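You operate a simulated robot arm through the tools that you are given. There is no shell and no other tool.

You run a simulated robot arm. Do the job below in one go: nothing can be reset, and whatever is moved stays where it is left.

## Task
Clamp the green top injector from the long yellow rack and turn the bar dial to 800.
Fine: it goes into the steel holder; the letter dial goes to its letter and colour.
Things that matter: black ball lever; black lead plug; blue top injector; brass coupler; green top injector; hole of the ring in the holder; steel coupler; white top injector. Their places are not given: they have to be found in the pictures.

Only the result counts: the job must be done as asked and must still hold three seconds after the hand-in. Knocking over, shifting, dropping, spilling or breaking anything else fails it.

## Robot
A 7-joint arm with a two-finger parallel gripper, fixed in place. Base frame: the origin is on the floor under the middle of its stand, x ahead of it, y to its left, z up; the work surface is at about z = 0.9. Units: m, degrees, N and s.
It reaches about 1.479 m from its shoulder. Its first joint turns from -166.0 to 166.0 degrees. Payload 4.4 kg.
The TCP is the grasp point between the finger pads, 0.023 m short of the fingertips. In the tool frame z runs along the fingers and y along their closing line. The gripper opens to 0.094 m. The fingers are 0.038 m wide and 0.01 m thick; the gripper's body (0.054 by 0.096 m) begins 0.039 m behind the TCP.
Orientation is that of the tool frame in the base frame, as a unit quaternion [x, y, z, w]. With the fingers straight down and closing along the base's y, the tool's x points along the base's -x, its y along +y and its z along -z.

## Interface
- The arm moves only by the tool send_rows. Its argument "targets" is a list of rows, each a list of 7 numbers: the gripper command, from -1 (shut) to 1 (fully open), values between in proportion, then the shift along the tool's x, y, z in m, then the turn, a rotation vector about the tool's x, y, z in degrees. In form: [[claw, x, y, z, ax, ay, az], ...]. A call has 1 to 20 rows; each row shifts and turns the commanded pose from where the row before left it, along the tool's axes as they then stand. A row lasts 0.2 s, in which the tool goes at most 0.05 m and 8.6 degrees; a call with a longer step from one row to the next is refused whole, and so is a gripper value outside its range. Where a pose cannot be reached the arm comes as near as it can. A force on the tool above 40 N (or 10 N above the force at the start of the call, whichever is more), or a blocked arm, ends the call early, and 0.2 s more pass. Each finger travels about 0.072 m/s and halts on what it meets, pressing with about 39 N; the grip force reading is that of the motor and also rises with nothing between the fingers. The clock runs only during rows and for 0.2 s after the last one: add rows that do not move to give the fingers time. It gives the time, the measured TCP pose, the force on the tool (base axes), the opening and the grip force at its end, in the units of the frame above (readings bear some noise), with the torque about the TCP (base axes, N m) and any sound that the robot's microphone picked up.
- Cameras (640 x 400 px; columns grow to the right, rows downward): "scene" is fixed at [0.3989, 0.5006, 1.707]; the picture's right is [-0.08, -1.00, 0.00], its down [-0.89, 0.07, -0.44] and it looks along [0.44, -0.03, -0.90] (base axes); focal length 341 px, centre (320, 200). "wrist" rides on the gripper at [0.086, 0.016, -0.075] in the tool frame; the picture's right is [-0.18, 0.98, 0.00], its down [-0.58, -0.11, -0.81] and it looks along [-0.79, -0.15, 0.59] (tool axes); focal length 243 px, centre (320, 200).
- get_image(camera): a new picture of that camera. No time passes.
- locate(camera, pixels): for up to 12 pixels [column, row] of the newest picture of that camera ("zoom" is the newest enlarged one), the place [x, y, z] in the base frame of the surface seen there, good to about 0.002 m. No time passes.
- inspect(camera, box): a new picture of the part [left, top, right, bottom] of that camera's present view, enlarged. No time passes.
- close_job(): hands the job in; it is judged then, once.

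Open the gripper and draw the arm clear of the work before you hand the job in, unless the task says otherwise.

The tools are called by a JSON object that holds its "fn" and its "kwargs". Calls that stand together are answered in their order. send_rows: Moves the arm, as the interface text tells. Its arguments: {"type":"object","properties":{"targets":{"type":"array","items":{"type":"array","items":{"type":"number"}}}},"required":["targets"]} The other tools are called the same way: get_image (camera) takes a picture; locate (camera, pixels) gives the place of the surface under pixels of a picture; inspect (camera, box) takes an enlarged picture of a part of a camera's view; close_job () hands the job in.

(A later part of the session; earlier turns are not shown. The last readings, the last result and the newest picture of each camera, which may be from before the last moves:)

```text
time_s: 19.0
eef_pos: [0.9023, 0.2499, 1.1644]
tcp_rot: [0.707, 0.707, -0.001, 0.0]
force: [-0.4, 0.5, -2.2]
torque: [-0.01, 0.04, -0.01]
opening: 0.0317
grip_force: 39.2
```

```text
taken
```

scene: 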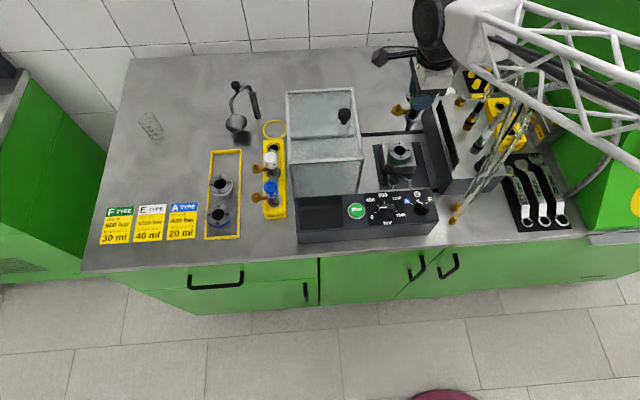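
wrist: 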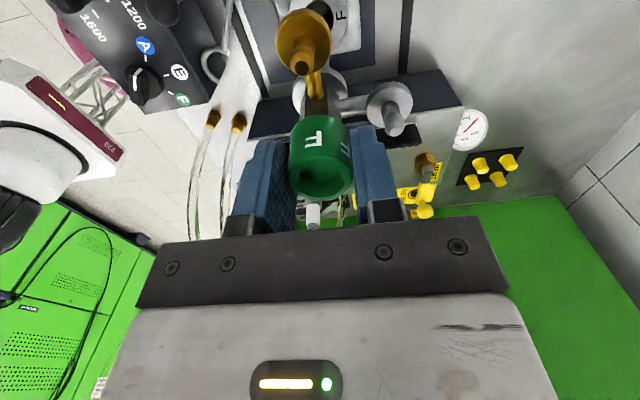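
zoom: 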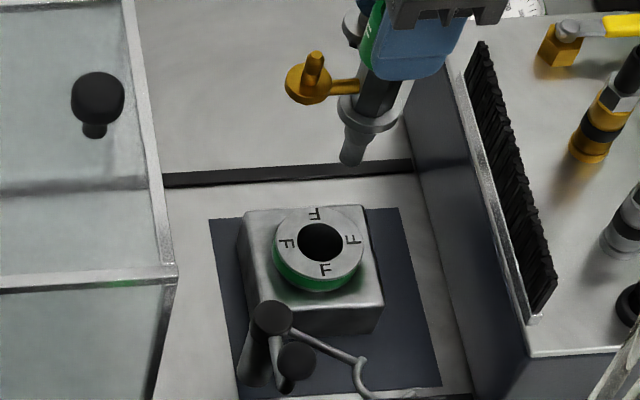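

I measure the nozzle tip against the ring in this zoom.

{"fn": "inspect", "kwargs": {"camera": "scene", "box": [370, 90, 430, 170]}}

{"fn": "locate", "kwargs": {"camera": "scene", "pixels": [[387.5, 129], [388.5, 126], [389, 123], [392, 118], [388, 151], [410, 149], [400, 143], [401, 158], [398, 151], [393, 112]]}}

```text
5.00 times, centred on (400, 130) of scene
```

zoom: 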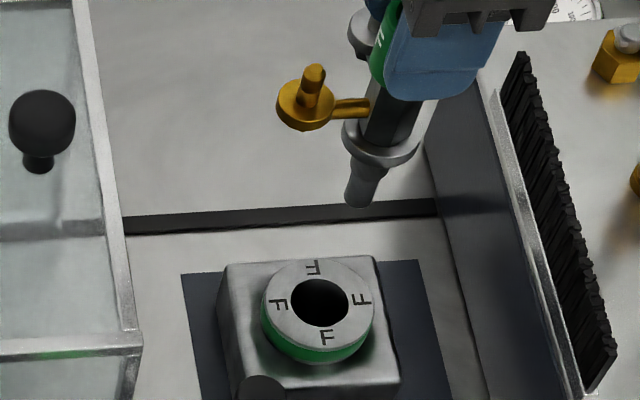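

```text
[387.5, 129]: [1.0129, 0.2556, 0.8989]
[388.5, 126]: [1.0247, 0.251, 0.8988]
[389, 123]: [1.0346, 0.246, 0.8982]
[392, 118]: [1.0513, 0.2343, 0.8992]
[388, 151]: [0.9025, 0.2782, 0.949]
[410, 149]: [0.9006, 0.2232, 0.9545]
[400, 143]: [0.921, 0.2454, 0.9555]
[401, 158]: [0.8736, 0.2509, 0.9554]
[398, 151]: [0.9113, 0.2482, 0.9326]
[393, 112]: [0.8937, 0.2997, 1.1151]
```

I use the zoom coordinates directly this time.

{"fn": "locate", "kwargs": {"camera": "zoom", "pixels": [[357, 202], [360, 180], [352, 185], [378, 165], [345, 135], [418, 145], [380, 160], [263, 310], [373, 302], [315, 260], [328, 345], [320, 303]]}}

```text
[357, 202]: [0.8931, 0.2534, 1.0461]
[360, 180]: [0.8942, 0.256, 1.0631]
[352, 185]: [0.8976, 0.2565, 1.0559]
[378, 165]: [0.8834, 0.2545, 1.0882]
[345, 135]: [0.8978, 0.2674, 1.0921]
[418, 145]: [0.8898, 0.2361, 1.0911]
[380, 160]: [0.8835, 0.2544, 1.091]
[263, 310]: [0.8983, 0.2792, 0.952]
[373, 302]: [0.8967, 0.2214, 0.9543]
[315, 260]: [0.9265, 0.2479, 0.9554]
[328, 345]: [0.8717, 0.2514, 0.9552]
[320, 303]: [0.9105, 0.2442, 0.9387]
```

In the scene view the injector axis reads (0.901, 0.252) and the ring (0.899, 0.250), so it's nearly centred; I shift 1 mm each way and lower the nozzle into the ring, stopping a few mm above full seating.

{"fn": "send_rows", "kwargs": {"targets": [[-1, -0.001, -0.001, 0.02, 0, 0, 0], [-1, 0, 0, 0.02, 0, 0, 0], [-1, 0, 0, 0.02, 0, 0, 0], [-1, 0, 0, 0.02, 0, 0, 0], [-1, 0, 0, 0.015, 0, 0, 0], [-1, 0, 0, 0.012, 0, 0, 0], [-1, 0, 0, 0.01, 0, 0, 0], [-1, 0, 0, 0.006, 0, 0, 0], [-1, 0, 0, 0, 0, 0, 0]]}}

{"fn": "inspect", "kwargs": {"camera": "scene", "box": [350, 110, 450, 190]}}

{"fn": "get_image", "kwargs": {"camera": "wrist"}}

```text
time_s: 21.0
eef_pos: [0.9002, 0.2477, 1.0399]
tcp_rot: [0.706, 0.708, 0.001, 0.0]
force: [-0.6, 0.1, -2.5]
torque: [0.02, -0.01, 0.0]
opening: 0.0319
grip_force: 38.8
```

```text
5.00 times, centred on (400, 150) of scene
```

zoom: 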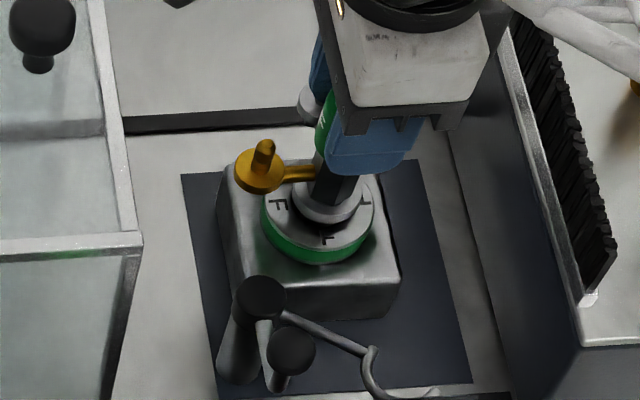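

```text
taken
```

wrist: 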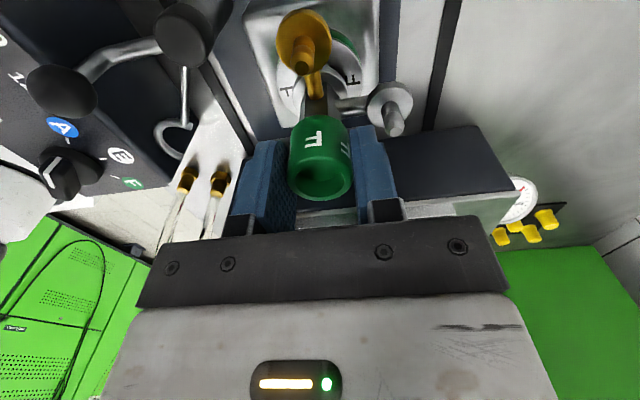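

The nozzle is in the ring without contact force. I measure the flange against the ring to check centring before seating.

{"fn": "locate", "kwargs": {"camera": "zoom", "pixels": [[293, 195], [364, 190], [326, 217], [335, 185], [264, 215], [374, 205], [325, 240], [318, 258], [262, 292], [290, 345], [262, 155], [300, 170]]}}

{"fn": "inspect", "kwargs": {"camera": "wrist", "box": [230, 0, 420, 130]}}

```text
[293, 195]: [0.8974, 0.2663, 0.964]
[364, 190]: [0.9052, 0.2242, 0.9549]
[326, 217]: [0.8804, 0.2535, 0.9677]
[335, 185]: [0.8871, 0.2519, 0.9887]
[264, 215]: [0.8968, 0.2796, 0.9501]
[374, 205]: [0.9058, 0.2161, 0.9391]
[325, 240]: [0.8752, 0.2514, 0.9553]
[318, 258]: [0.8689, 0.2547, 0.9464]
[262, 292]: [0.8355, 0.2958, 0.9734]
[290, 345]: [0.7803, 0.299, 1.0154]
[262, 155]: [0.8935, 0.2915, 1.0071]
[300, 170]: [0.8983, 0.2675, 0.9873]
```

```text
3.08 times, centred on (325, 65) of wrist
```

zoom: 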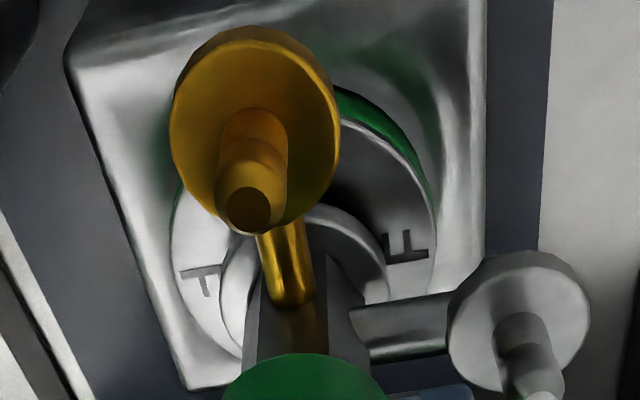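

Flange centre ≈ (0.8985, 0.250) versus ring (0.899, 0.250): centred. I lower in small steps until contact shows in the force.

{"fn": "send_rows", "kwargs": {"targets": [[-1, 0, 0, 0.003, 0, 0, 0], [-1, 0, 0, 0.002, 0, 0, 0], [-1, 0, 0, 0, 0, 0, 0]]}}

{"fn": "inspect", "kwargs": {"camera": "scene", "box": [360, 130, 440, 180]}}

```text
time_s: 21.8
eef_pos: [0.9, 0.247, 1.0337]
tcp_rot: [0.708, 0.707, 0.001, 0.0]
force: [0.2, 0.2, -2.3]
torque: [-0.01, 0.06, -0.02]
opening: 0.0317
grip_force: 39.0
```

```text
8.00 times, centred on (400, 155) of scene
```

zoom: 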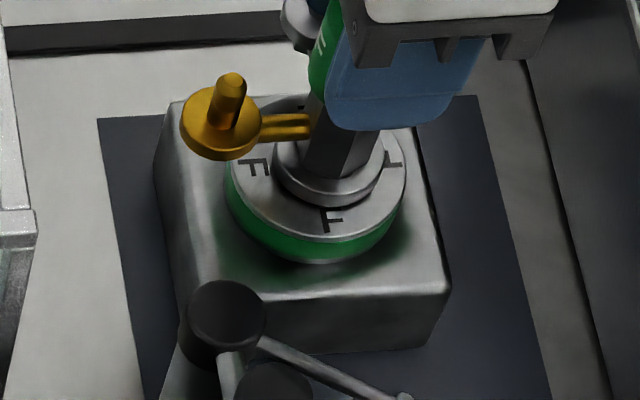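

No contact yet. I measure the flange and ring edges again at this higher zoom.

{"fn": "locate", "kwargs": {"camera": "zoom", "pixels": [[277, 172], [380, 165], [328, 195], [328, 204], [231, 180], [402, 172], [318, 238], [272, 178], [385, 170]]}}

```text
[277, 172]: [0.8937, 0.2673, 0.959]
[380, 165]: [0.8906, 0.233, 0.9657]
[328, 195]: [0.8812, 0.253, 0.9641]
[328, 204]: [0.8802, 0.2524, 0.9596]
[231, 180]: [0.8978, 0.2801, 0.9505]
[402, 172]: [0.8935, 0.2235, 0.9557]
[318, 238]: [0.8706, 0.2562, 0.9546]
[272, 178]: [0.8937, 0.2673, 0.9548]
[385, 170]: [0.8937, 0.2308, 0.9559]
```

Centred within ~1 mm with about 3 mm to go; I nudge 1 mm toward +y and continue lowering.

{"fn": "send_rows", "kwargs": {"targets": [[-1, 0.001, 0, 0.0015, 0, 0, 0], [-1, 0, 0, 0.0015, 0, 0, 0], [-1, 0, 0, 0, 0, 0, 0]]}}

{"fn": "inspect", "kwargs": {"camera": "scene", "box": [360, 130, 440, 180]}}

```text
time_s: 22.6
eef_pos: [0.9004, 0.249, 1.0333]
tcp_rot: [0.707, 0.707, 0.001, 0.0]
force: [-2.4, 0.3, 6.8]
torque: [-0.02, 0.38, 0.01]
opening: 0.0315
grip_force: 39.0
```

```text
8.00 times, centred on (400, 155) of scene
```

zoom: 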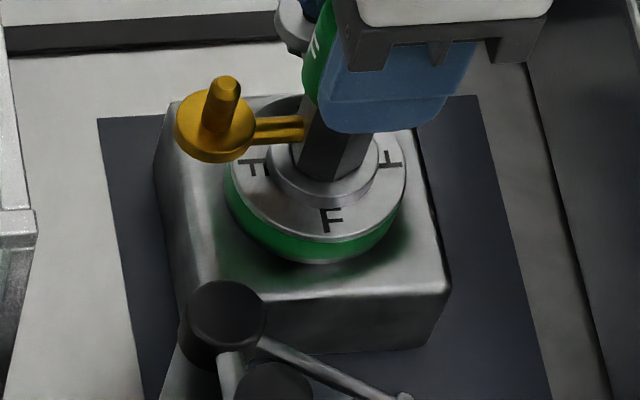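

Contact: force +6.8 N and the flange sits on the ring at TCP z≈1.033. I open the gripper partway (0.05) to release the cap.

{"fn": "send_rows", "kwargs": {"targets": [[-0.3, 0, 0, 0, 0, 0, 0], [-0.1, 0, 0, 0, 0, 0, 0], [0.06, 0, 0, 0, 0, 0, 0], [0.06, 0, 0, 0, 0, 0, 0], [0.06, 0, 0, 0, 0, 0, 0]]}}

{"fn": "inspect", "kwargs": {"camera": "scene", "box": [360, 130, 440, 180]}}

{"fn": "get_image", "kwargs": {"camera": "wrist"}}

```text
time_s: 23.8
eef_pos: [0.8998, 0.2493, 1.0317]
tcp_rot: [0.706, 0.708, -0.001, 0.0]
force: [-0.6, 0.3, 0.0]
torque: [0.02, 0.03, 0.0]
opening: 0.0499
grip_force: 0.0
```

```text
8.00 times, centred on (400, 155) of scene
```

zoom: 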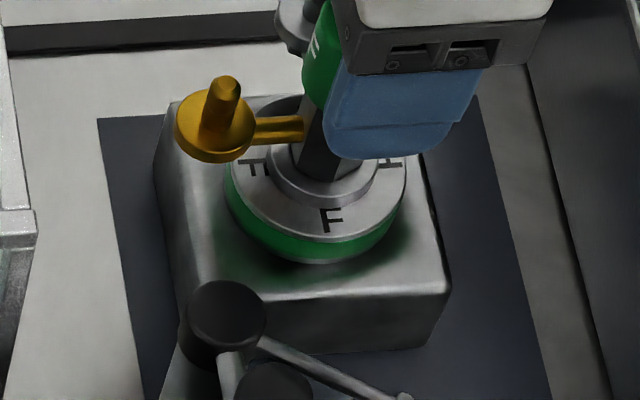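

```text
taken
```

wrist: 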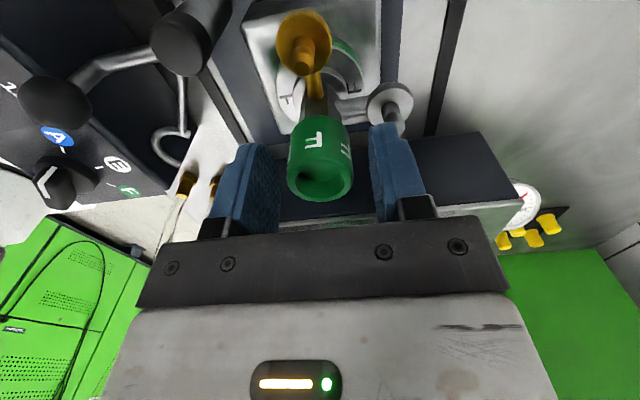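

The injector stands by itself. I raise the tool straight up clear of the cap and look at the lever from above.

{"fn": "send_rows", "kwargs": {"targets": [[0.06, 0, 0, -0.01, 0, 0, 0], [0.06, 0, 0, -0.02, 0, 0, 0], [0.06, 0, 0, -0.03, 0, 0, 0], [0.06, 0, 0, -0.04, 0, 0, 0], [0.06, 0, 0, -0.04, 0, 0, 0], [0.06, 0, 0, 0, 0, 0, 0]]}}

{"fn": "get_image", "kwargs": {"camera": "wrist"}}

{"fn": "inspect", "kwargs": {"camera": "scene", "box": [350, 120, 450, 190]}}

{"fn": "inspect", "kwargs": {"camera": "wrist", "box": [100, 0, 300, 125]}}

```text
time_s: 25.2
eef_pos: [0.9, 0.2512, 1.1723]
tcp_rot: [0.708, 0.707, 0.0, 0.0]
force: [-0.5, 0.4, 0.3]
torque: [0.02, 0.02, -0.02]
opening: 0.0498
grip_force: 0.1
```

```text
taken
```

wrist: 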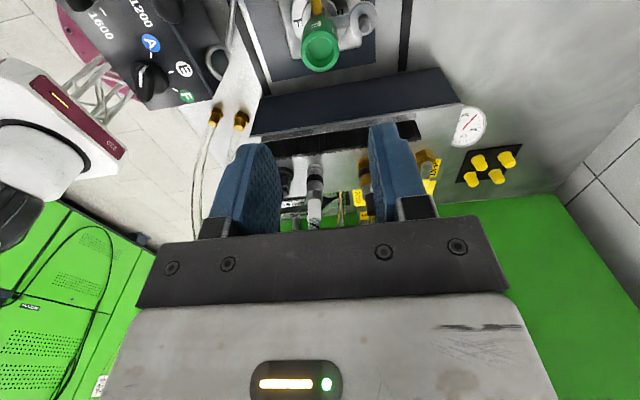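

```text
5.71 times, centred on (400, 155) of scene
```

zoom: 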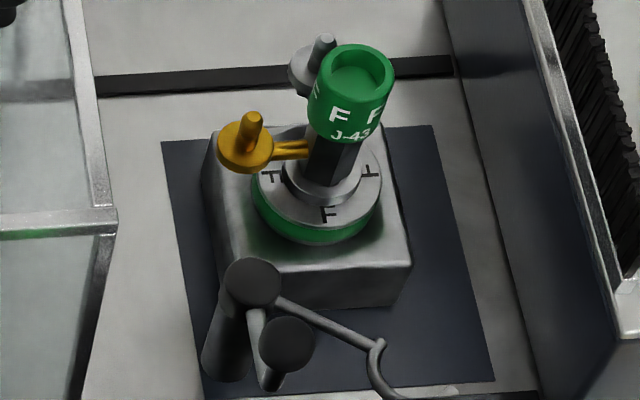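

```text
3.20 times, centred on (200, 62) of wrist
```

zoom: 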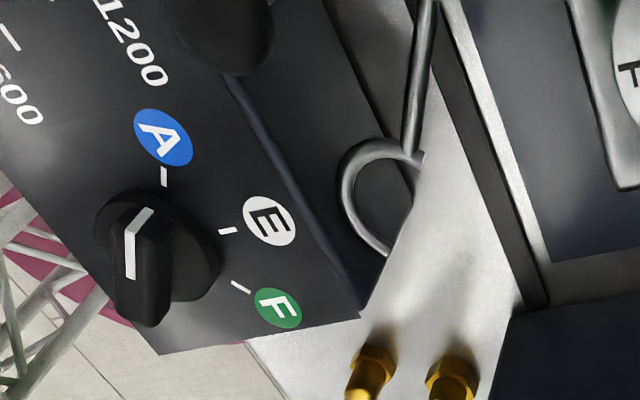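

The injector is seated upright in the ring. I measure the ball, its rod and the post in the scene zoom.

{"fn": "inspect", "kwargs": {"camera": "scene", "box": [370, 155, 430, 195]}}

{"fn": "locate", "kwargs": {"camera": "scene", "pixels": [[391, 175], [389, 180], [392, 180], [395, 180], [391, 184], [388, 186], [386, 176], [384, 170], [380, 170], [388, 170], [384, 180], [386, 182]]}}

```text
10.00 times, centred on (400, 175) of scene
```

zoom: 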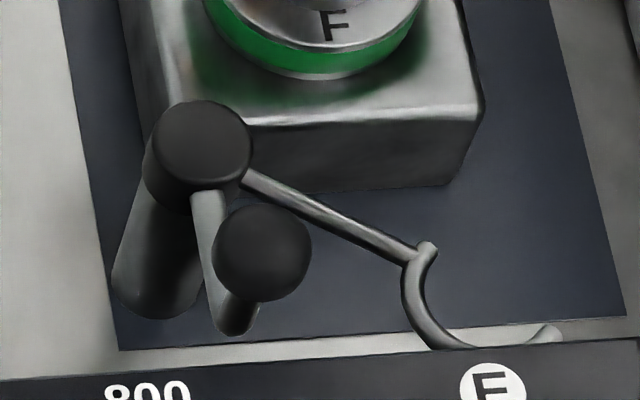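

```text
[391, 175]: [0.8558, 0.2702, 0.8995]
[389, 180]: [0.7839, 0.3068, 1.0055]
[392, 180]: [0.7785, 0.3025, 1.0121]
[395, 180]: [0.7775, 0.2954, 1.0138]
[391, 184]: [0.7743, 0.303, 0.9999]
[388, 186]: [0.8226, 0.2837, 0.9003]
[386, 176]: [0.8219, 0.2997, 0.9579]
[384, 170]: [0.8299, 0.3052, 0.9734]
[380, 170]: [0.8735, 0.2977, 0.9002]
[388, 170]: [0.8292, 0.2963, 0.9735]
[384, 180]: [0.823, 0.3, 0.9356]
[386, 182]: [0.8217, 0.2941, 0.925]
```

Geometry: post axis ≈ (0.833, 0.2965), ball centre ≈ (0.784, 0.2945, 1.004) on a vertical stem; the fork needs ~88° counter-clockwise, taking the ball to ≈ (0.833, 0.247). I rotate the tool back to the default orientation at this safe height.

{"fn": "send_rows", "kwargs": {"targets": [[0.0, 0, 0, 0, 0, 0, -8.5], [0.0, 0, 0, 0, 0, 0, -8.5], [0.0, 0, 0, 0, 0, 0, -8.5], [0.0, 0, 0, 0, 0, 0, -8.5], [0.0, 0, 0, 0, 0, 0, -8.5], [0.0, 0, 0, 0, 0, 0, -8.5], [0.0, 0, 0, 0, 0, 0, -8.5], [0.0, 0, 0, 0, 0, 0, -8.5], [0.0, 0, 0, 0, 0, 0, -8.5], [0.0, 0, 0, 0, 0, 0, -8.5], [0.0, 0, 0, 0, 0, 0, -5], [-0.06, 0.04, 0.02, 0, 0, 0, 0], [-0.06, 0.04, 0.02, 0, 0, 0, 0], [-0.06, 0.031, 0.006, 0, 0, 0, 0], [-0.06, 0, 0, 0.04, 0, 0, 0], [-0.06, 0, 0, 0, 0, 0, 0]]}}

{"fn": "get_image", "kwargs": {"camera": "wrist"}}

{"fn": "get_image", "kwargs": {"camera": "scene"}}

```text
time_s: 28.6
eef_pos: [0.7888, 0.2973, 1.1324]
tcp_rot: [0.0, 1.0, 0.0, 0.001]
force: [-0.4, 0.8, -0.2]
torque: [0.01, -0.03, 0.02]
opening: 0.0443
grip_force: 0.0
```

```text
taken
```

wrist: 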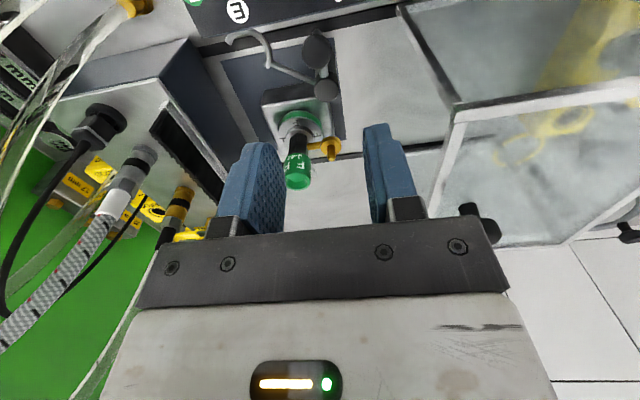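

```text
taken
```

scene: 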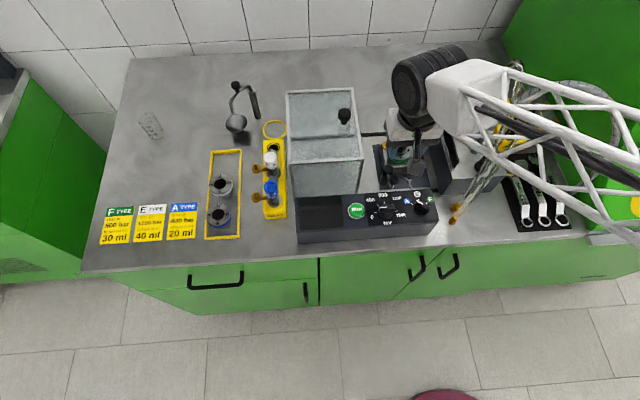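

I check the forearm height against the hose loop before descending, and zoom on the ball from the wrist.

{"fn": "locate", "kwargs": {"camera": "scene", "pixels": [[480, 70], [510, 70], [530, 78], [545, 90], [500, 110], [470, 110], [500, 140], [515, 66], [516, 80], [505, 140], [490, 180], [560, 150]]}}

{"fn": "inspect", "kwargs": {"camera": "scene", "box": [430, 40, 590, 200]}}

{"fn": "inspect", "kwargs": {"camera": "wrist", "box": [220, 10, 380, 200]}}

```text
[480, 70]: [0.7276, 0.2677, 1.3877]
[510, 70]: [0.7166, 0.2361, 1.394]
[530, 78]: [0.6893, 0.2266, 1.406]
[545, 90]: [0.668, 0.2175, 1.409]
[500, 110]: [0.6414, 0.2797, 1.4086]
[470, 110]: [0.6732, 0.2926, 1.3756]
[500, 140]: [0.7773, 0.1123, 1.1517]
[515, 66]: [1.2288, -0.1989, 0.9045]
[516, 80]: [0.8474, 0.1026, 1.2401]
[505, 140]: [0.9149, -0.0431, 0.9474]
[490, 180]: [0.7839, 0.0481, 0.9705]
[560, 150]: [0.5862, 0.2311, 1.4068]
```

```text
2.50 times, centred on (510, 120) of scene
```

zoom: 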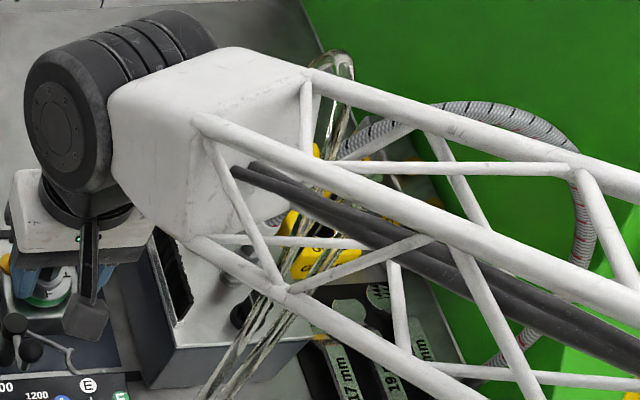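

```text
2.11 times, centred on (300, 105) of wrist
```

zoom: 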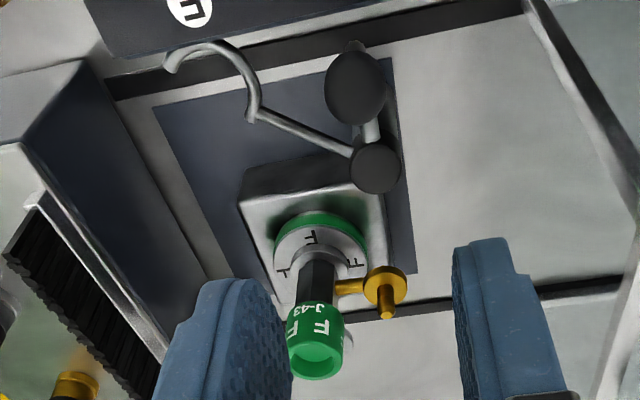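

I check the lower lattice bar heights specifically.

{"fn": "locate", "kwargs": {"camera": "zoom", "pixels": [[350, 330], [240, 267], [420, 372], [205, 240], [165, 200], [310, 240], [340, 270], [430, 240], [260, 320], [330, 80], [330, 130], [85, 320]]}}

```text
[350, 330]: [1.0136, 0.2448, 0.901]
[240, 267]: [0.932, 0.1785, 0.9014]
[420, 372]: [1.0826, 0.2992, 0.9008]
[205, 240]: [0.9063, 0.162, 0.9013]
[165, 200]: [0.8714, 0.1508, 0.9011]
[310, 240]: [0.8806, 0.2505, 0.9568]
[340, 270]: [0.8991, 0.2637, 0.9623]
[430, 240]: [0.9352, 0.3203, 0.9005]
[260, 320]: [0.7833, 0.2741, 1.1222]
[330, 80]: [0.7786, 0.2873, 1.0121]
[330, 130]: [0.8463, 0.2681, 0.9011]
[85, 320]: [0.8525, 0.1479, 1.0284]
```

The last zoom was the wrist one; I redo the measurement with scene pixels.

{"fn": "locate", "kwargs": {"camera": "scene", "pixels": [[522, 172], [479, 147], [550, 189], [464, 136], [448, 120], [486, 152], [490, 156], [535, 180]]}}

{"fn": "inspect", "kwargs": {"camera": "wrist", "box": [280, 15, 340, 70]}}

{"fn": "locate", "kwargs": {"camera": "zoom", "pixels": [[355, 160], [390, 160], [320, 160], [380, 260], [420, 270], [250, 220]]}}

```text
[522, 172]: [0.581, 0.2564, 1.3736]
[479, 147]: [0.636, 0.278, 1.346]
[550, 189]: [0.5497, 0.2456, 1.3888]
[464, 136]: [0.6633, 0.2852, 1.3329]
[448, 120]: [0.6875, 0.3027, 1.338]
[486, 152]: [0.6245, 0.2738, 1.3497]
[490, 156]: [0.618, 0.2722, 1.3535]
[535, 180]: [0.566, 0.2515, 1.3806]
```

```text
7.27 times, centred on (310, 42) of wrist
```

zoom: 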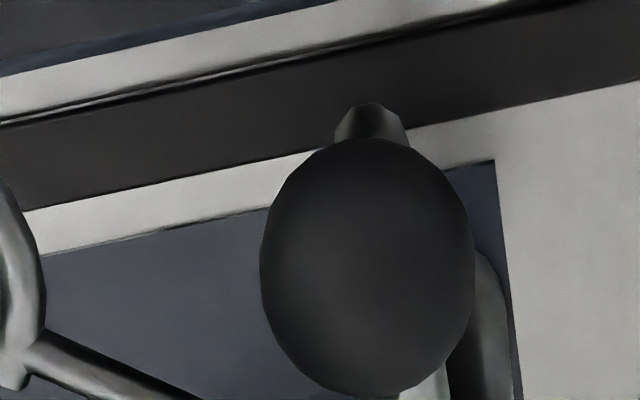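

```text
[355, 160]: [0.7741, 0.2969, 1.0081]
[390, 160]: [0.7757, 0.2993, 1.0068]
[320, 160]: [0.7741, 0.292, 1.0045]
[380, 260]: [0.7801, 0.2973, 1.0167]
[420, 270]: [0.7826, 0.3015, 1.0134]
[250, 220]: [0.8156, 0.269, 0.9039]
```

The forearm stays above z≈1.33 and ≥0.1 m from the hoses. I descend so the fingers straddle the ball (centre ≈ (0.783, 0.296, 1.005)), tips just above panel level.

{"fn": "send_rows", "kwargs": {"targets": [[-0.06, 0.001, 0.001, 0.03, 0, 0, 0], [-0.06, 0, 0, 0.03, 0, 0, 0], [-0.06, 0, 0, 0.03, 0, 0, 0], [-0.06, 0, 0, 0.02, 0, 0, 0], [-0.06, 0, 0, 0.0135, 0, 0, 0], [-0.06, 0, 0, 0, 0, 0, 0]]}}

{"fn": "inspect", "kwargs": {"camera": "scene", "box": [350, 130, 450, 200]}}

{"fn": "get_image", "kwargs": {"camera": "wrist"}}

```text
time_s: 30.0
eef_pos: [0.7891, 0.2966, 1.0107]
tcp_rot: [0.0, 1.0, 0.001, 0.0]
force: [-0.6, -0.1, -1.0]
torque: [0.0, -0.04, 0.01]
opening: 0.0445
grip_force: 0.0
```

```text
5.71 times, centred on (400, 165) of scene
```

zoom: 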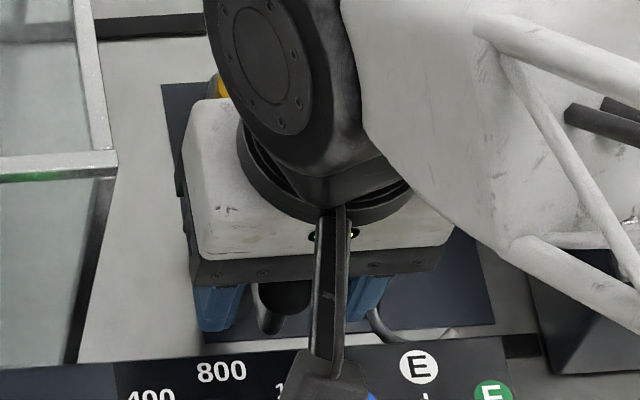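

```text
taken
```

wrist: 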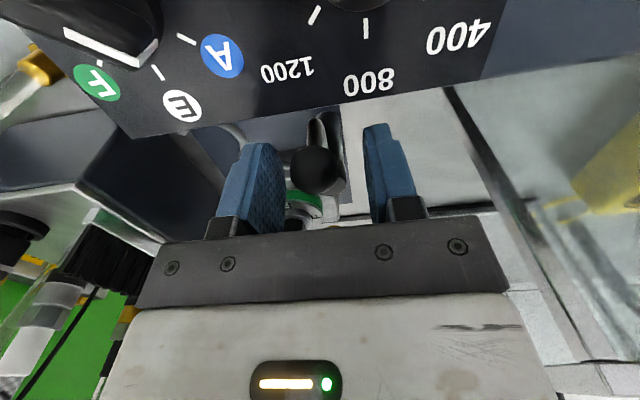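

The ball sits between the fingers. I narrow the cage to ~0.03 m and start pushing the lever along its arc counter-clockwise (first ~40°), watching the force.

{"fn": "send_rows", "kwargs": {"targets": [[-0.36, 0, 0, 0, 0, 0, 0], [-0.36, 0, 0, 0, 0, 0, 0], [-0.36, -0.00068, -0.00773, 0, 0, 0, -6], [-0.36, -0.00121, -0.00766, 0, 0, 0, -6], [-0.36, -0.00175, -0.00756, 0, 0, 0, -6], [-0.36, -0.00227, -0.00742, 0, 0, 0, -6], [-0.36, 0, 0, 0, 0, 0, 0]]}}

{"fn": "get_image", "kwargs": {"camera": "wrist"}}

{"fn": "inspect", "kwargs": {"camera": "scene", "box": [350, 130, 450, 200]}}

```text
time_s: 31.6
eef_pos: [0.7999, 0.2676, 1.0094]
tcp_rot: [-0.209, 0.978, 0.0, 0.0]
force: [0.7, 0.8, 0.0]
torque: [0.0, -0.04, -0.01]
opening: 0.0301
grip_force: 0.5
```

```text
taken
```

wrist: 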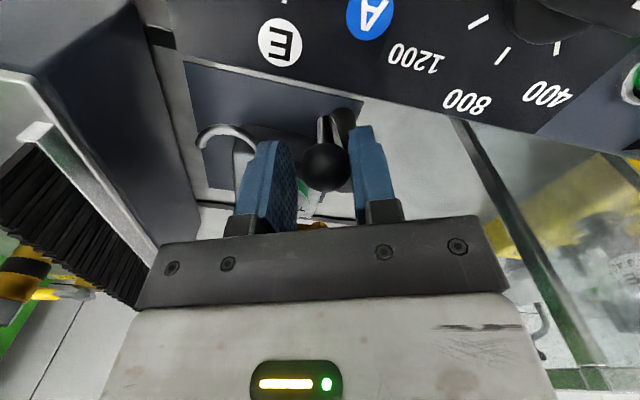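

```text
5.71 times, centred on (400, 165) of scene
```

zoom: 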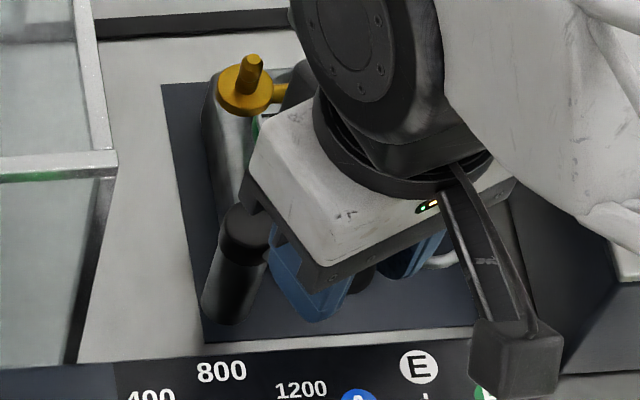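

The lever follows with low force; the ball is against the pushing finger. I continue the arc to about 85°.

{"fn": "send_rows", "kwargs": {"targets": [[-0.36, -0.00278, -0.00725, 0, 0, 0, -6], [-0.36, -0.00327, -0.00703, 0, 0, 0, -6], [-0.36, -0.00376, -0.00678, 0, 0, 0, -6], [-0.36, 0, 0, 0, 0, 0, 0]]}}

{"fn": "get_image", "kwargs": {"camera": "wrist"}}

{"fn": "get_image", "kwargs": {"camera": "scene"}}

```text
time_s: 32.6
eef_pos: [0.8177, 0.2549, 1.0092]
tcp_rot: [-0.359, 0.933, 0.0, 0.0]
force: [0.4, -0.5, 0.8]
torque: [-0.01, -0.01, 0.01]
opening: 0.0299
grip_force: 0.0
```

```text
taken
```

wrist: 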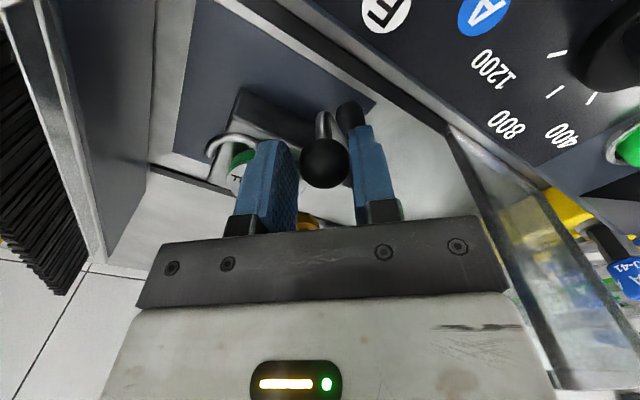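

```text
taken
```

scene: 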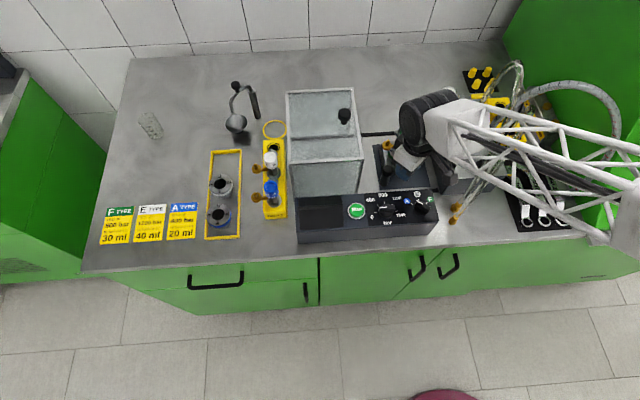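

The fork is approaching the injector body (wrist (225,150)). I continue with the last part of the arc in small portions.

{"fn": "send_rows", "kwargs": {"targets": [[-0.36, -0.00423, -0.0065, 0, 0, 0, -6], [-0.36, -0.00467, -0.0062, 0, 0, 0, -6], [-0.36, 0, 0, 0, 0, 0, 0]]}}

{"fn": "get_image", "kwargs": {"camera": "wrist"}}

{"fn": "inspect", "kwargs": {"camera": "wrist", "box": [180, 70, 400, 240]}}

```text
time_s: 33.4
eef_pos: [0.8332, 0.2526, 1.0083]
tcp_rot: [-0.455, 0.891, 0.0, -0.001]
force: [0.7, 0.1, 1.2]
torque: [-0.05, 0.01, 0.01]
opening: 0.0303
grip_force: 0.0
```

```text
taken
```

wrist: 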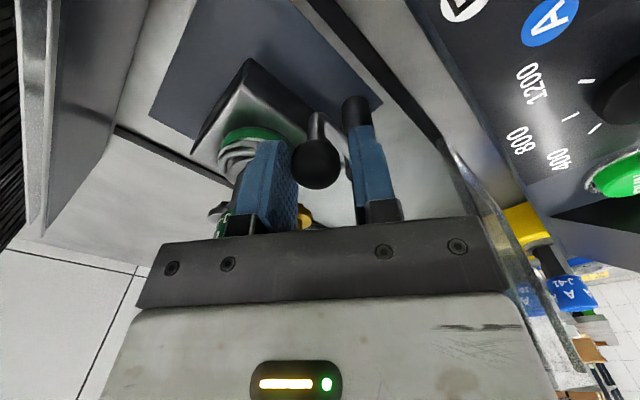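

```text
2.35 times, centred on (290, 155) of wrist
```

zoom: 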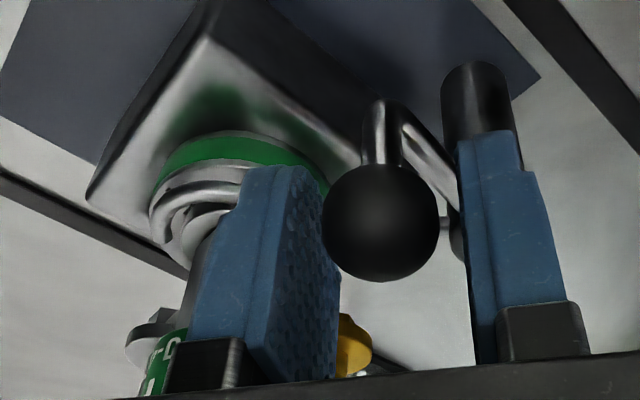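

The ball has moved ahead toward the leading finger; I measure the ball, fork and post positions now.

{"fn": "locate", "kwargs": {"camera": "zoom", "pixels": [[380, 220], [350, 220], [410, 220], [380, 130], [480, 85], [425, 150], [170, 195], [185, 225], [200, 165], [245, 150], [350, 350], [160, 330]]}}

{"fn": "inspect", "kwargs": {"camera": "scene", "box": [350, 120, 450, 200]}}

```text
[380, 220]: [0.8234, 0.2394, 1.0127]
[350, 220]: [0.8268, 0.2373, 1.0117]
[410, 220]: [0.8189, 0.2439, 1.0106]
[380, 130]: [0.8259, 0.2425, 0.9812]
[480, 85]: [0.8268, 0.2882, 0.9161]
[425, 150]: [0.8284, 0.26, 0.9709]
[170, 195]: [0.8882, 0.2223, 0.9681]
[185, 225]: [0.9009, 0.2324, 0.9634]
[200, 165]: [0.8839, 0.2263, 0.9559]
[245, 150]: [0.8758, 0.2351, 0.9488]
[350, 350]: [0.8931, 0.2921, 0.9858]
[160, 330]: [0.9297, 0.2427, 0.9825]
```

```text
5.00 times, centred on (400, 160) of scene
```

zoom: 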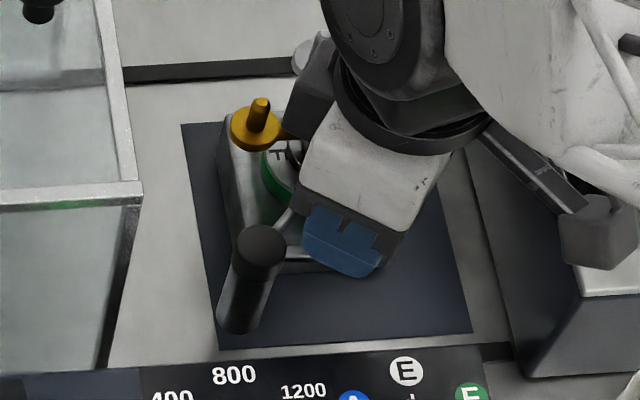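

The ball is at about (0.826, 0.243), lever ≈ 80–83° turned. I push on in ~4 mm steps toward +x and watch the force for the stop.

{"fn": "send_rows", "kwargs": {"targets": [[-0.36, -0.00235, -0.00324, 0, 0, 0, 0], [-0.36, 0, 0, 0, 0, 0, 0]]}}

{"fn": "inspect", "kwargs": {"camera": "wrist", "box": [180, 70, 400, 240]}}

```text
time_s: 34.0
eef_pos: [0.8364, 0.2516, 1.0085]
tcp_rot: [-0.454, 0.891, 0.0, 0.0]
force: [-0.2, 0.8, 0.3]
torque: [0.01, 0.04, -0.02]
opening: 0.0301
grip_force: 0.1
```

```text
2.35 times, centred on (290, 155) of wrist
```

zoom: 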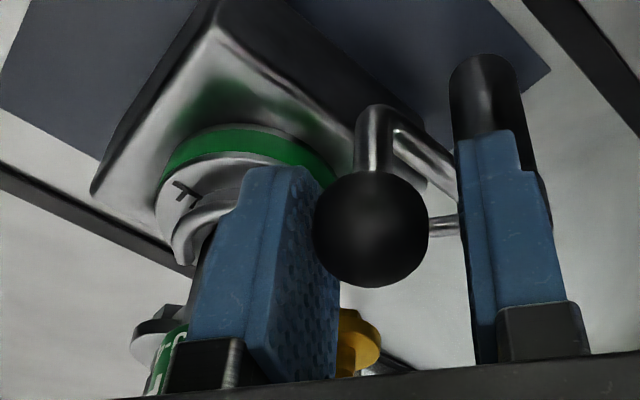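

The ball now leads away from the pushing finger. I open slightly and lift off to see where the lever rests.

{"fn": "send_rows", "kwargs": {"targets": [[0.0, 0, 0, 0, 0, 0, 0], [0.0, 0, 0, 0, 0, 0, 0], [0.0, 0, 0, -0.015, 0, 0, 0], [0.0, 0, 0, -0.03, 0, 0, 0], [0.0, 0.03, 0.0, -0.03, 0, 0, 0], [0.0, 0.04, 0, -0.03, 0, 0, 0], [0.0, 0.04, 0, -0.03, 0, 0, 0], [0.0, 0.03, 0, 0, 0, 0, 0], [0.0, 0, 0, 0, 0, 0, 0]]}}

{"fn": "get_image", "kwargs": {"camera": "scene"}}

{"fn": "inspect", "kwargs": {"camera": "scene", "box": [360, 120, 440, 190]}}

{"fn": "get_image", "kwargs": {"camera": "wrist"}}

```text
time_s: 36.0
eef_pos: [0.7555, 0.1377, 1.1444]
tcp_rot: [-0.454, 0.891, 0.0, -0.001]
force: [-1.1, 0.1, 0.6]
torque: [-0.01, 0.06, 0.0]
opening: 0.047
grip_force: 0.0
```

```text
taken
```

scene: 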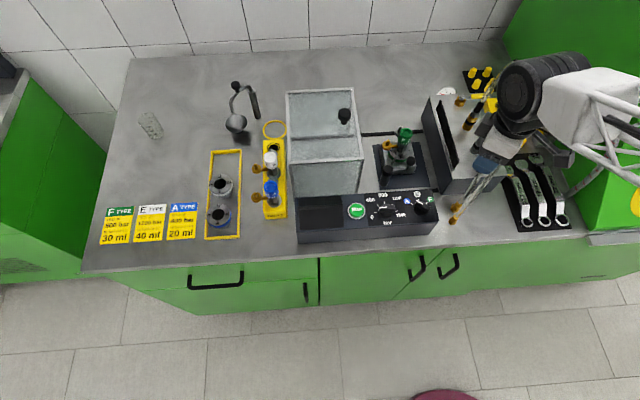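

```text
5.71 times, centred on (400, 155) of scene
```

zoom: 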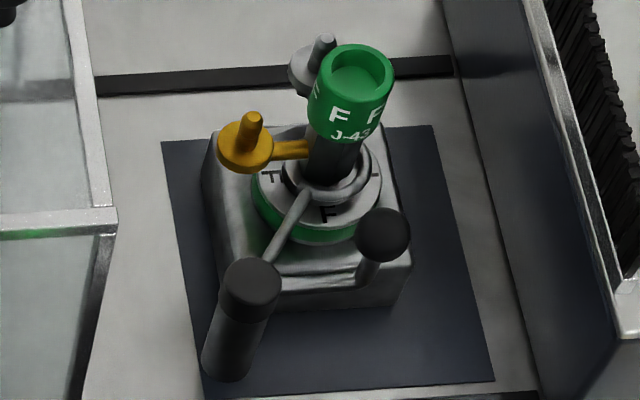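

```text
taken
```

wrist: 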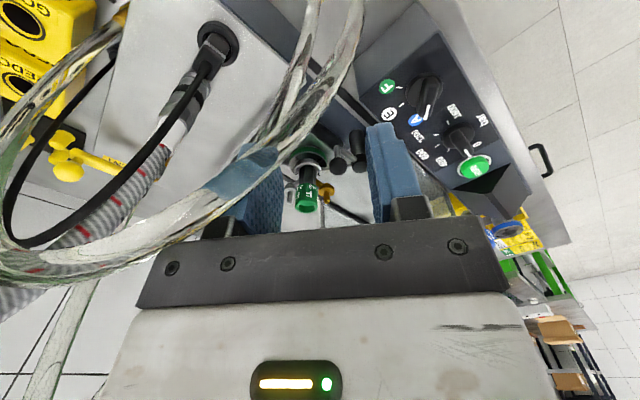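

I moved along the rotated tool x, which brought the gripper near the clear hoses. I look closely before moving again.

{"fn": "inspect", "kwargs": {"camera": "scene", "box": [440, 50, 580, 230]}}

{"fn": "inspect", "kwargs": {"camera": "wrist", "box": [100, 0, 440, 240]}}

{"fn": "locate", "kwargs": {"camera": "wrist", "pixels": [[310, 20], [350, 50], [300, 60], [320, 105], [290, 130], [240, 190], [150, 235], [260, 190], [385, 160], [80, 60], [20, 180], [200, 200]]}}

```text
2.22 times, centred on (510, 140) of scene
```

zoom: 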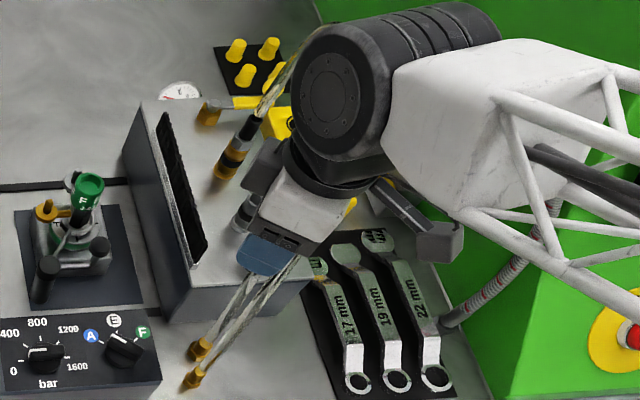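

```text
1.67 times, centred on (270, 120) of wrist
```

zoom: 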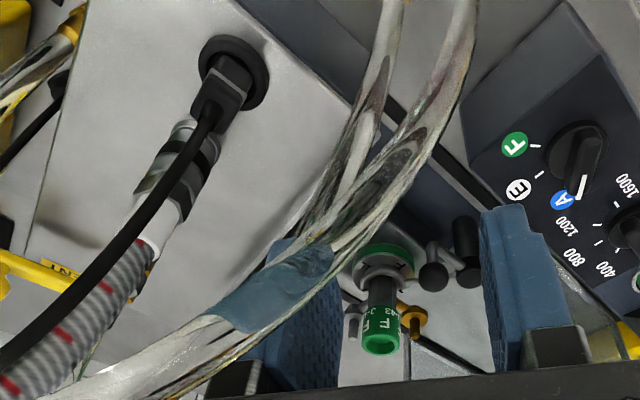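

```text
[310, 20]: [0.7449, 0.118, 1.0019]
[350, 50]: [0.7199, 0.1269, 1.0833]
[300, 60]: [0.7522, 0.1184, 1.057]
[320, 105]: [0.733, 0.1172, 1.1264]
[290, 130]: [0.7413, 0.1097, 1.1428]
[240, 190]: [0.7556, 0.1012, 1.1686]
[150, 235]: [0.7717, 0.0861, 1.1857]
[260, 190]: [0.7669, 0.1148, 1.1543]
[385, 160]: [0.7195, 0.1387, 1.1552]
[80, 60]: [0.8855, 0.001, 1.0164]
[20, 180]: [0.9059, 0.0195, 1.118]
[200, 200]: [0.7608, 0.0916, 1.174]
```

The lever is closed with the fork around the injector, but my hand is next to the clear hoses on their holder side. I retreat along the way I came (tool −x), at constant height, in small steps.

{"fn": "send_rows", "kwargs": {"targets": [[0.0, -0.015, 0, 0, 0, 0, 0], [0.0, -0.02, 0, 0, 0, 0, 0], [0.0, -0.03, 0, 0, 0, 0, 0], [0.0, 0, 0, 0, 0, 0, 0]]}}

{"fn": "get_image", "kwargs": {"camera": "wrist"}}

{"fn": "inspect", "kwargs": {"camera": "scene", "box": [420, 40, 580, 230]}}

```text
time_s: 37.0
eef_pos: [0.7925, 0.1904, 1.1445]
tcp_rot: [-0.454, 0.891, -0.001, 0.0]
force: [-0.6, 0.1, -0.6]
torque: [0.02, 0.03, -0.01]
opening: 0.047
grip_force: 0.1
```

```text
taken
```

wrist: 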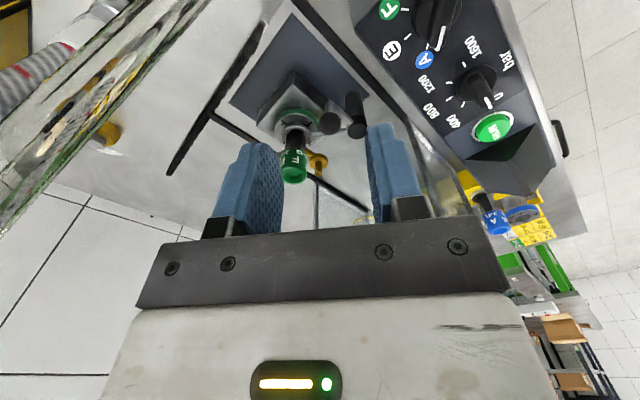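

```text
2.11 times, centred on (500, 135) of scene
```

zoom: 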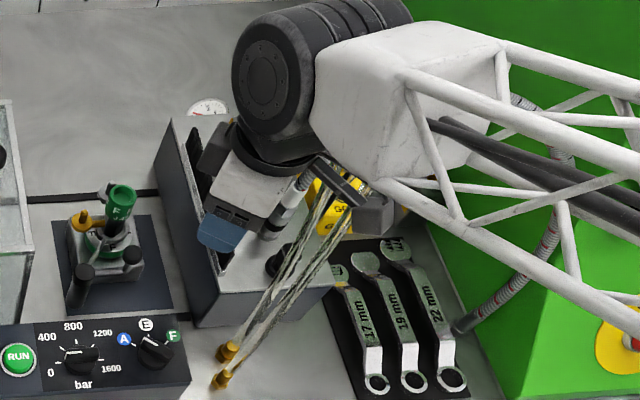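

Clear of the hoses now. I shift toward +y, then turn the tool back to the default orientation away from the hoses.

{"fn": "send_rows", "kwargs": {"targets": [[0.0, -0.0243, 0.0176, 0, 0, 0, 0], [0.0, -0.0243, 0.0176, -0.01, 0, 0, 0], [0.0, 0, 0, 0, 0, 0, 8.5], [0.0, 0, 0, 0, 0, 0, 8.5], [0.0, 0, 0, 0, 0, 0, 8.5], [0.0, 0, 0, 0, 0, 0, 8.5], [0.0, 0, 0, 0, 0, 0, 8.5], [0.0, 0, 0, 0, 0, 0, 8.5], [0.0, 0, 0, 0, 0, 0, 3.0], [0.0, 0, 0, 0, 0, 0, 0]]}}

{"fn": "get_image", "kwargs": {"camera": "scene"}}

{"fn": "get_image", "kwargs": {"camera": "wrist"}}

```text
time_s: 39.2
eef_pos: [0.7922, 0.2515, 1.1554]
tcp_rot: [0.0, 1.0, 0.001, 0.0]
force: [-0.8, -0.4, -0.6]
torque: [-0.03, -0.01, 0.03]
opening: 0.047
grip_force: 0.1
```

```text
taken
```

scene: 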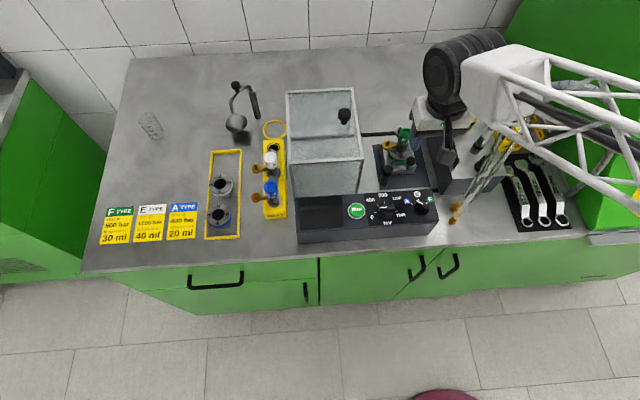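

```text
taken
```

wrist: 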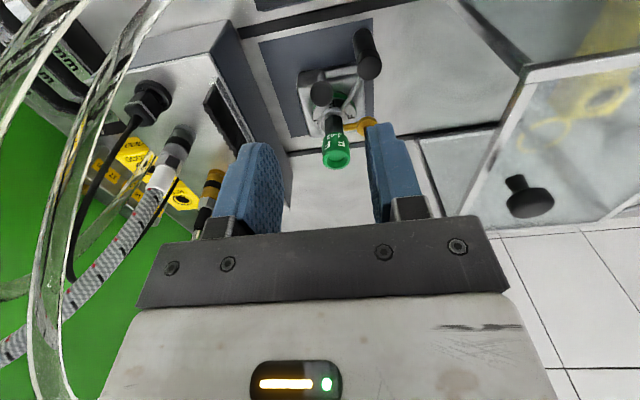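

I zoom onto the clamp from both cameras to verify that the fork embraces the injector and measure the lever angle.

{"fn": "inspect", "kwargs": {"camera": "scene", "box": [370, 125, 430, 185]}}

{"fn": "locate", "kwargs": {"camera": "zoom", "pixels": [[380, 270], [205, 350], [250, 275], [290, 215], [320, 210], [345, 200], [370, 175], [330, 190], [300, 180], [340, 320]]}}

{"fn": "inspect", "kwargs": {"camera": "wrist", "box": [270, 20, 400, 180]}}

```text
6.67 times, centred on (400, 155) of scene
```

zoom: 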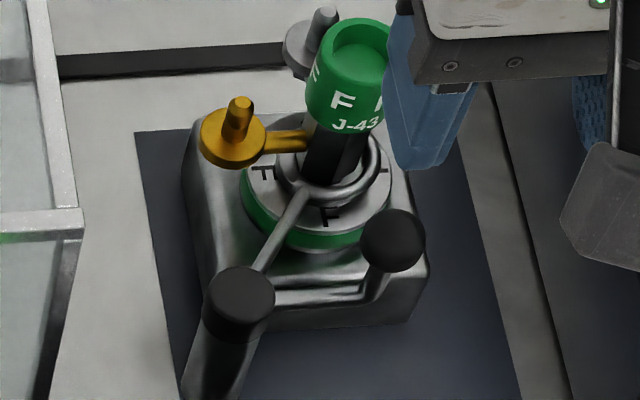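

```text
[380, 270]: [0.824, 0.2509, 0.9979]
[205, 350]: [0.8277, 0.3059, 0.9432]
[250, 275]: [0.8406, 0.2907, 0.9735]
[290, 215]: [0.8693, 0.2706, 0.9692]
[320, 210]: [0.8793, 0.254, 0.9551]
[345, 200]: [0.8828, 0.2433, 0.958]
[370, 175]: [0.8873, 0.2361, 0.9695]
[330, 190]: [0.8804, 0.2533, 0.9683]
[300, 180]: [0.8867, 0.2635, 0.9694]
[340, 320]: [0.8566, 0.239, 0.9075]
```

```text
2.50 times, centred on (335, 100) of wrist
```

zoom: 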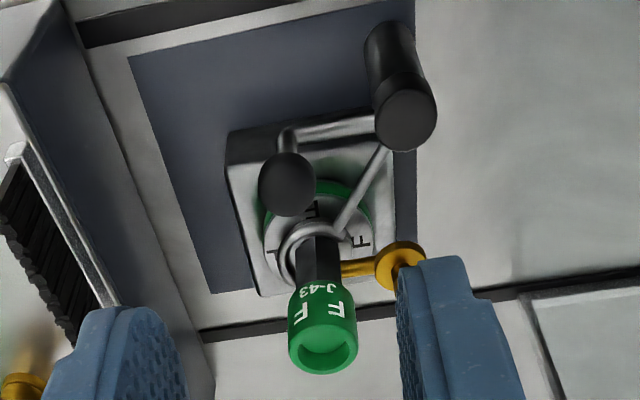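

The fork is concentric around the injector body (≈0.019 m radius around (0.90, 0.25)); the lever has turned ~90°. Now I back off toward the robot to view the dials.

{"fn": "send_rows", "kwargs": {"targets": [[0.0, 0.04, 0.01, 0, 0, 0, 0], [0.0, 0.04, 0.01, 0, 0, 0, 0], [0.0, 0.04, 0.01, 0, 0, 0, 0], [0.0, 0.04, 0.01, 0, 0, 0, 0], [0.0, 0.03, 0.0, 0, 0, 0, 0], [0.0, 0, 0, 0, 0, 0, 0]]}}

{"fn": "get_image", "kwargs": {"camera": "wrist"}}

{"fn": "inspect", "kwargs": {"camera": "scene", "box": [360, 185, 440, 235]}}

{"fn": "locate", "kwargs": {"camera": "zoom", "pixels": [[205, 240], [205, 262], [190, 195], [155, 235], [490, 220], [490, 240], [440, 195], [180, 160], [240, 215], [185, 215], [450, 130], [500, 152]]}}

```text
time_s: 40.6
eef_pos: [0.6028, 0.29, 1.1544]
tcp_rot: [0.0, 1.0, 0.0, 0.001]
force: [0.3, -0.2, -0.7]
torque: [0.01, 0.03, 0.0]
opening: 0.047
grip_force: 0.1
```

```text
taken
```

wrist: 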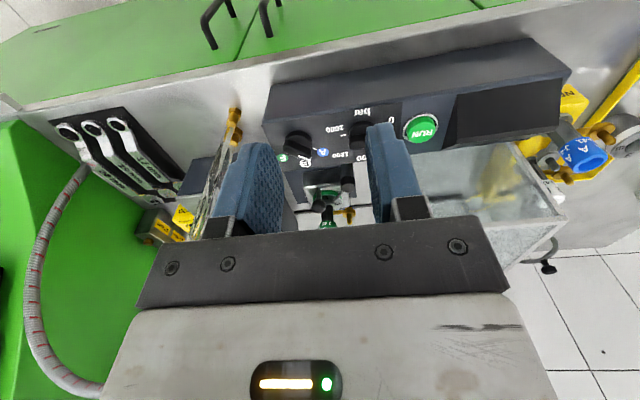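

```text
8.00 times, centred on (400, 210) of scene
```

zoom: 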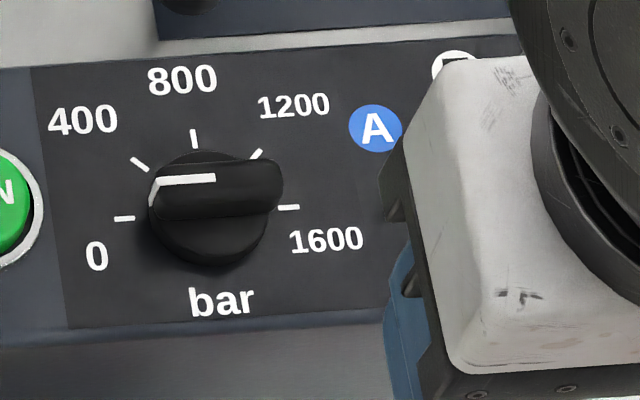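

```text
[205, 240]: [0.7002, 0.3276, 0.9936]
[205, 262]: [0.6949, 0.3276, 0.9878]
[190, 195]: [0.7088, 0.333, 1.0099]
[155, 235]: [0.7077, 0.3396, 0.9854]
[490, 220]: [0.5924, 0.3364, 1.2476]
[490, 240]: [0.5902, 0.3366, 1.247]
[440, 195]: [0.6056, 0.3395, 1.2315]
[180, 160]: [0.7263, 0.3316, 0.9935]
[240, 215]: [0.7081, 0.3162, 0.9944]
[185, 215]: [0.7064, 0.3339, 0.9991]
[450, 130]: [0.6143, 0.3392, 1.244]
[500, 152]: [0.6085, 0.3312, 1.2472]
```

Knob base disc top is at z≈0.994 and the bar top at z≈1.010. I raise the tool for an unobstructed close view of both dials.

{"fn": "send_rows", "kwargs": {"targets": [[0.0, 0, 0, -0.04, 0, 0, 0], [0.0, 0, 0, -0.04, 0, 0, 0], [0.0, 0, 0.02, -0.02, 0, 0, 0], [0.0, 0, 0, 0, 0, 0, 0], [0.0, 0, 0, 0, 0, 0, 0]]}}

{"fn": "inspect", "kwargs": {"camera": "wrist", "box": [330, 50, 410, 110]}}

{"fn": "get_image", "kwargs": {"camera": "wrist"}}

```text
time_s: 41.8
eef_pos: [0.6022, 0.3096, 1.2558]
tcp_rot: [0.0, 1.0, 0.0, -0.001]
force: [0.0, -0.3, -0.8]
torque: [-0.04, -0.02, 0.02]
opening: 0.047
grip_force: 0.0
```

```text
6.67 times, centred on (370, 80) of wrist
```

zoom: 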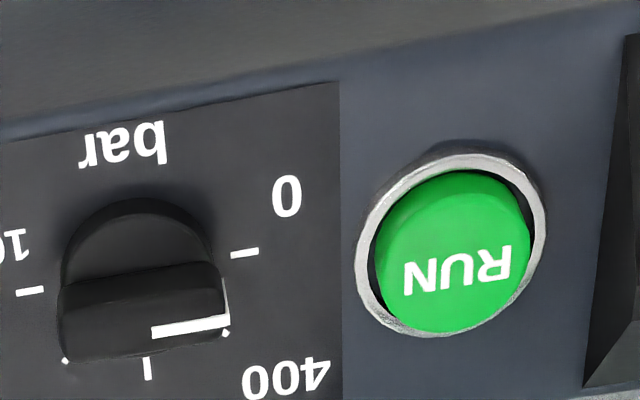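

```text
taken
```

wrist: 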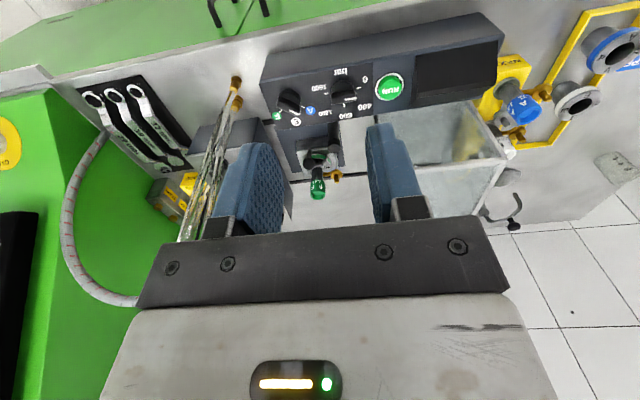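

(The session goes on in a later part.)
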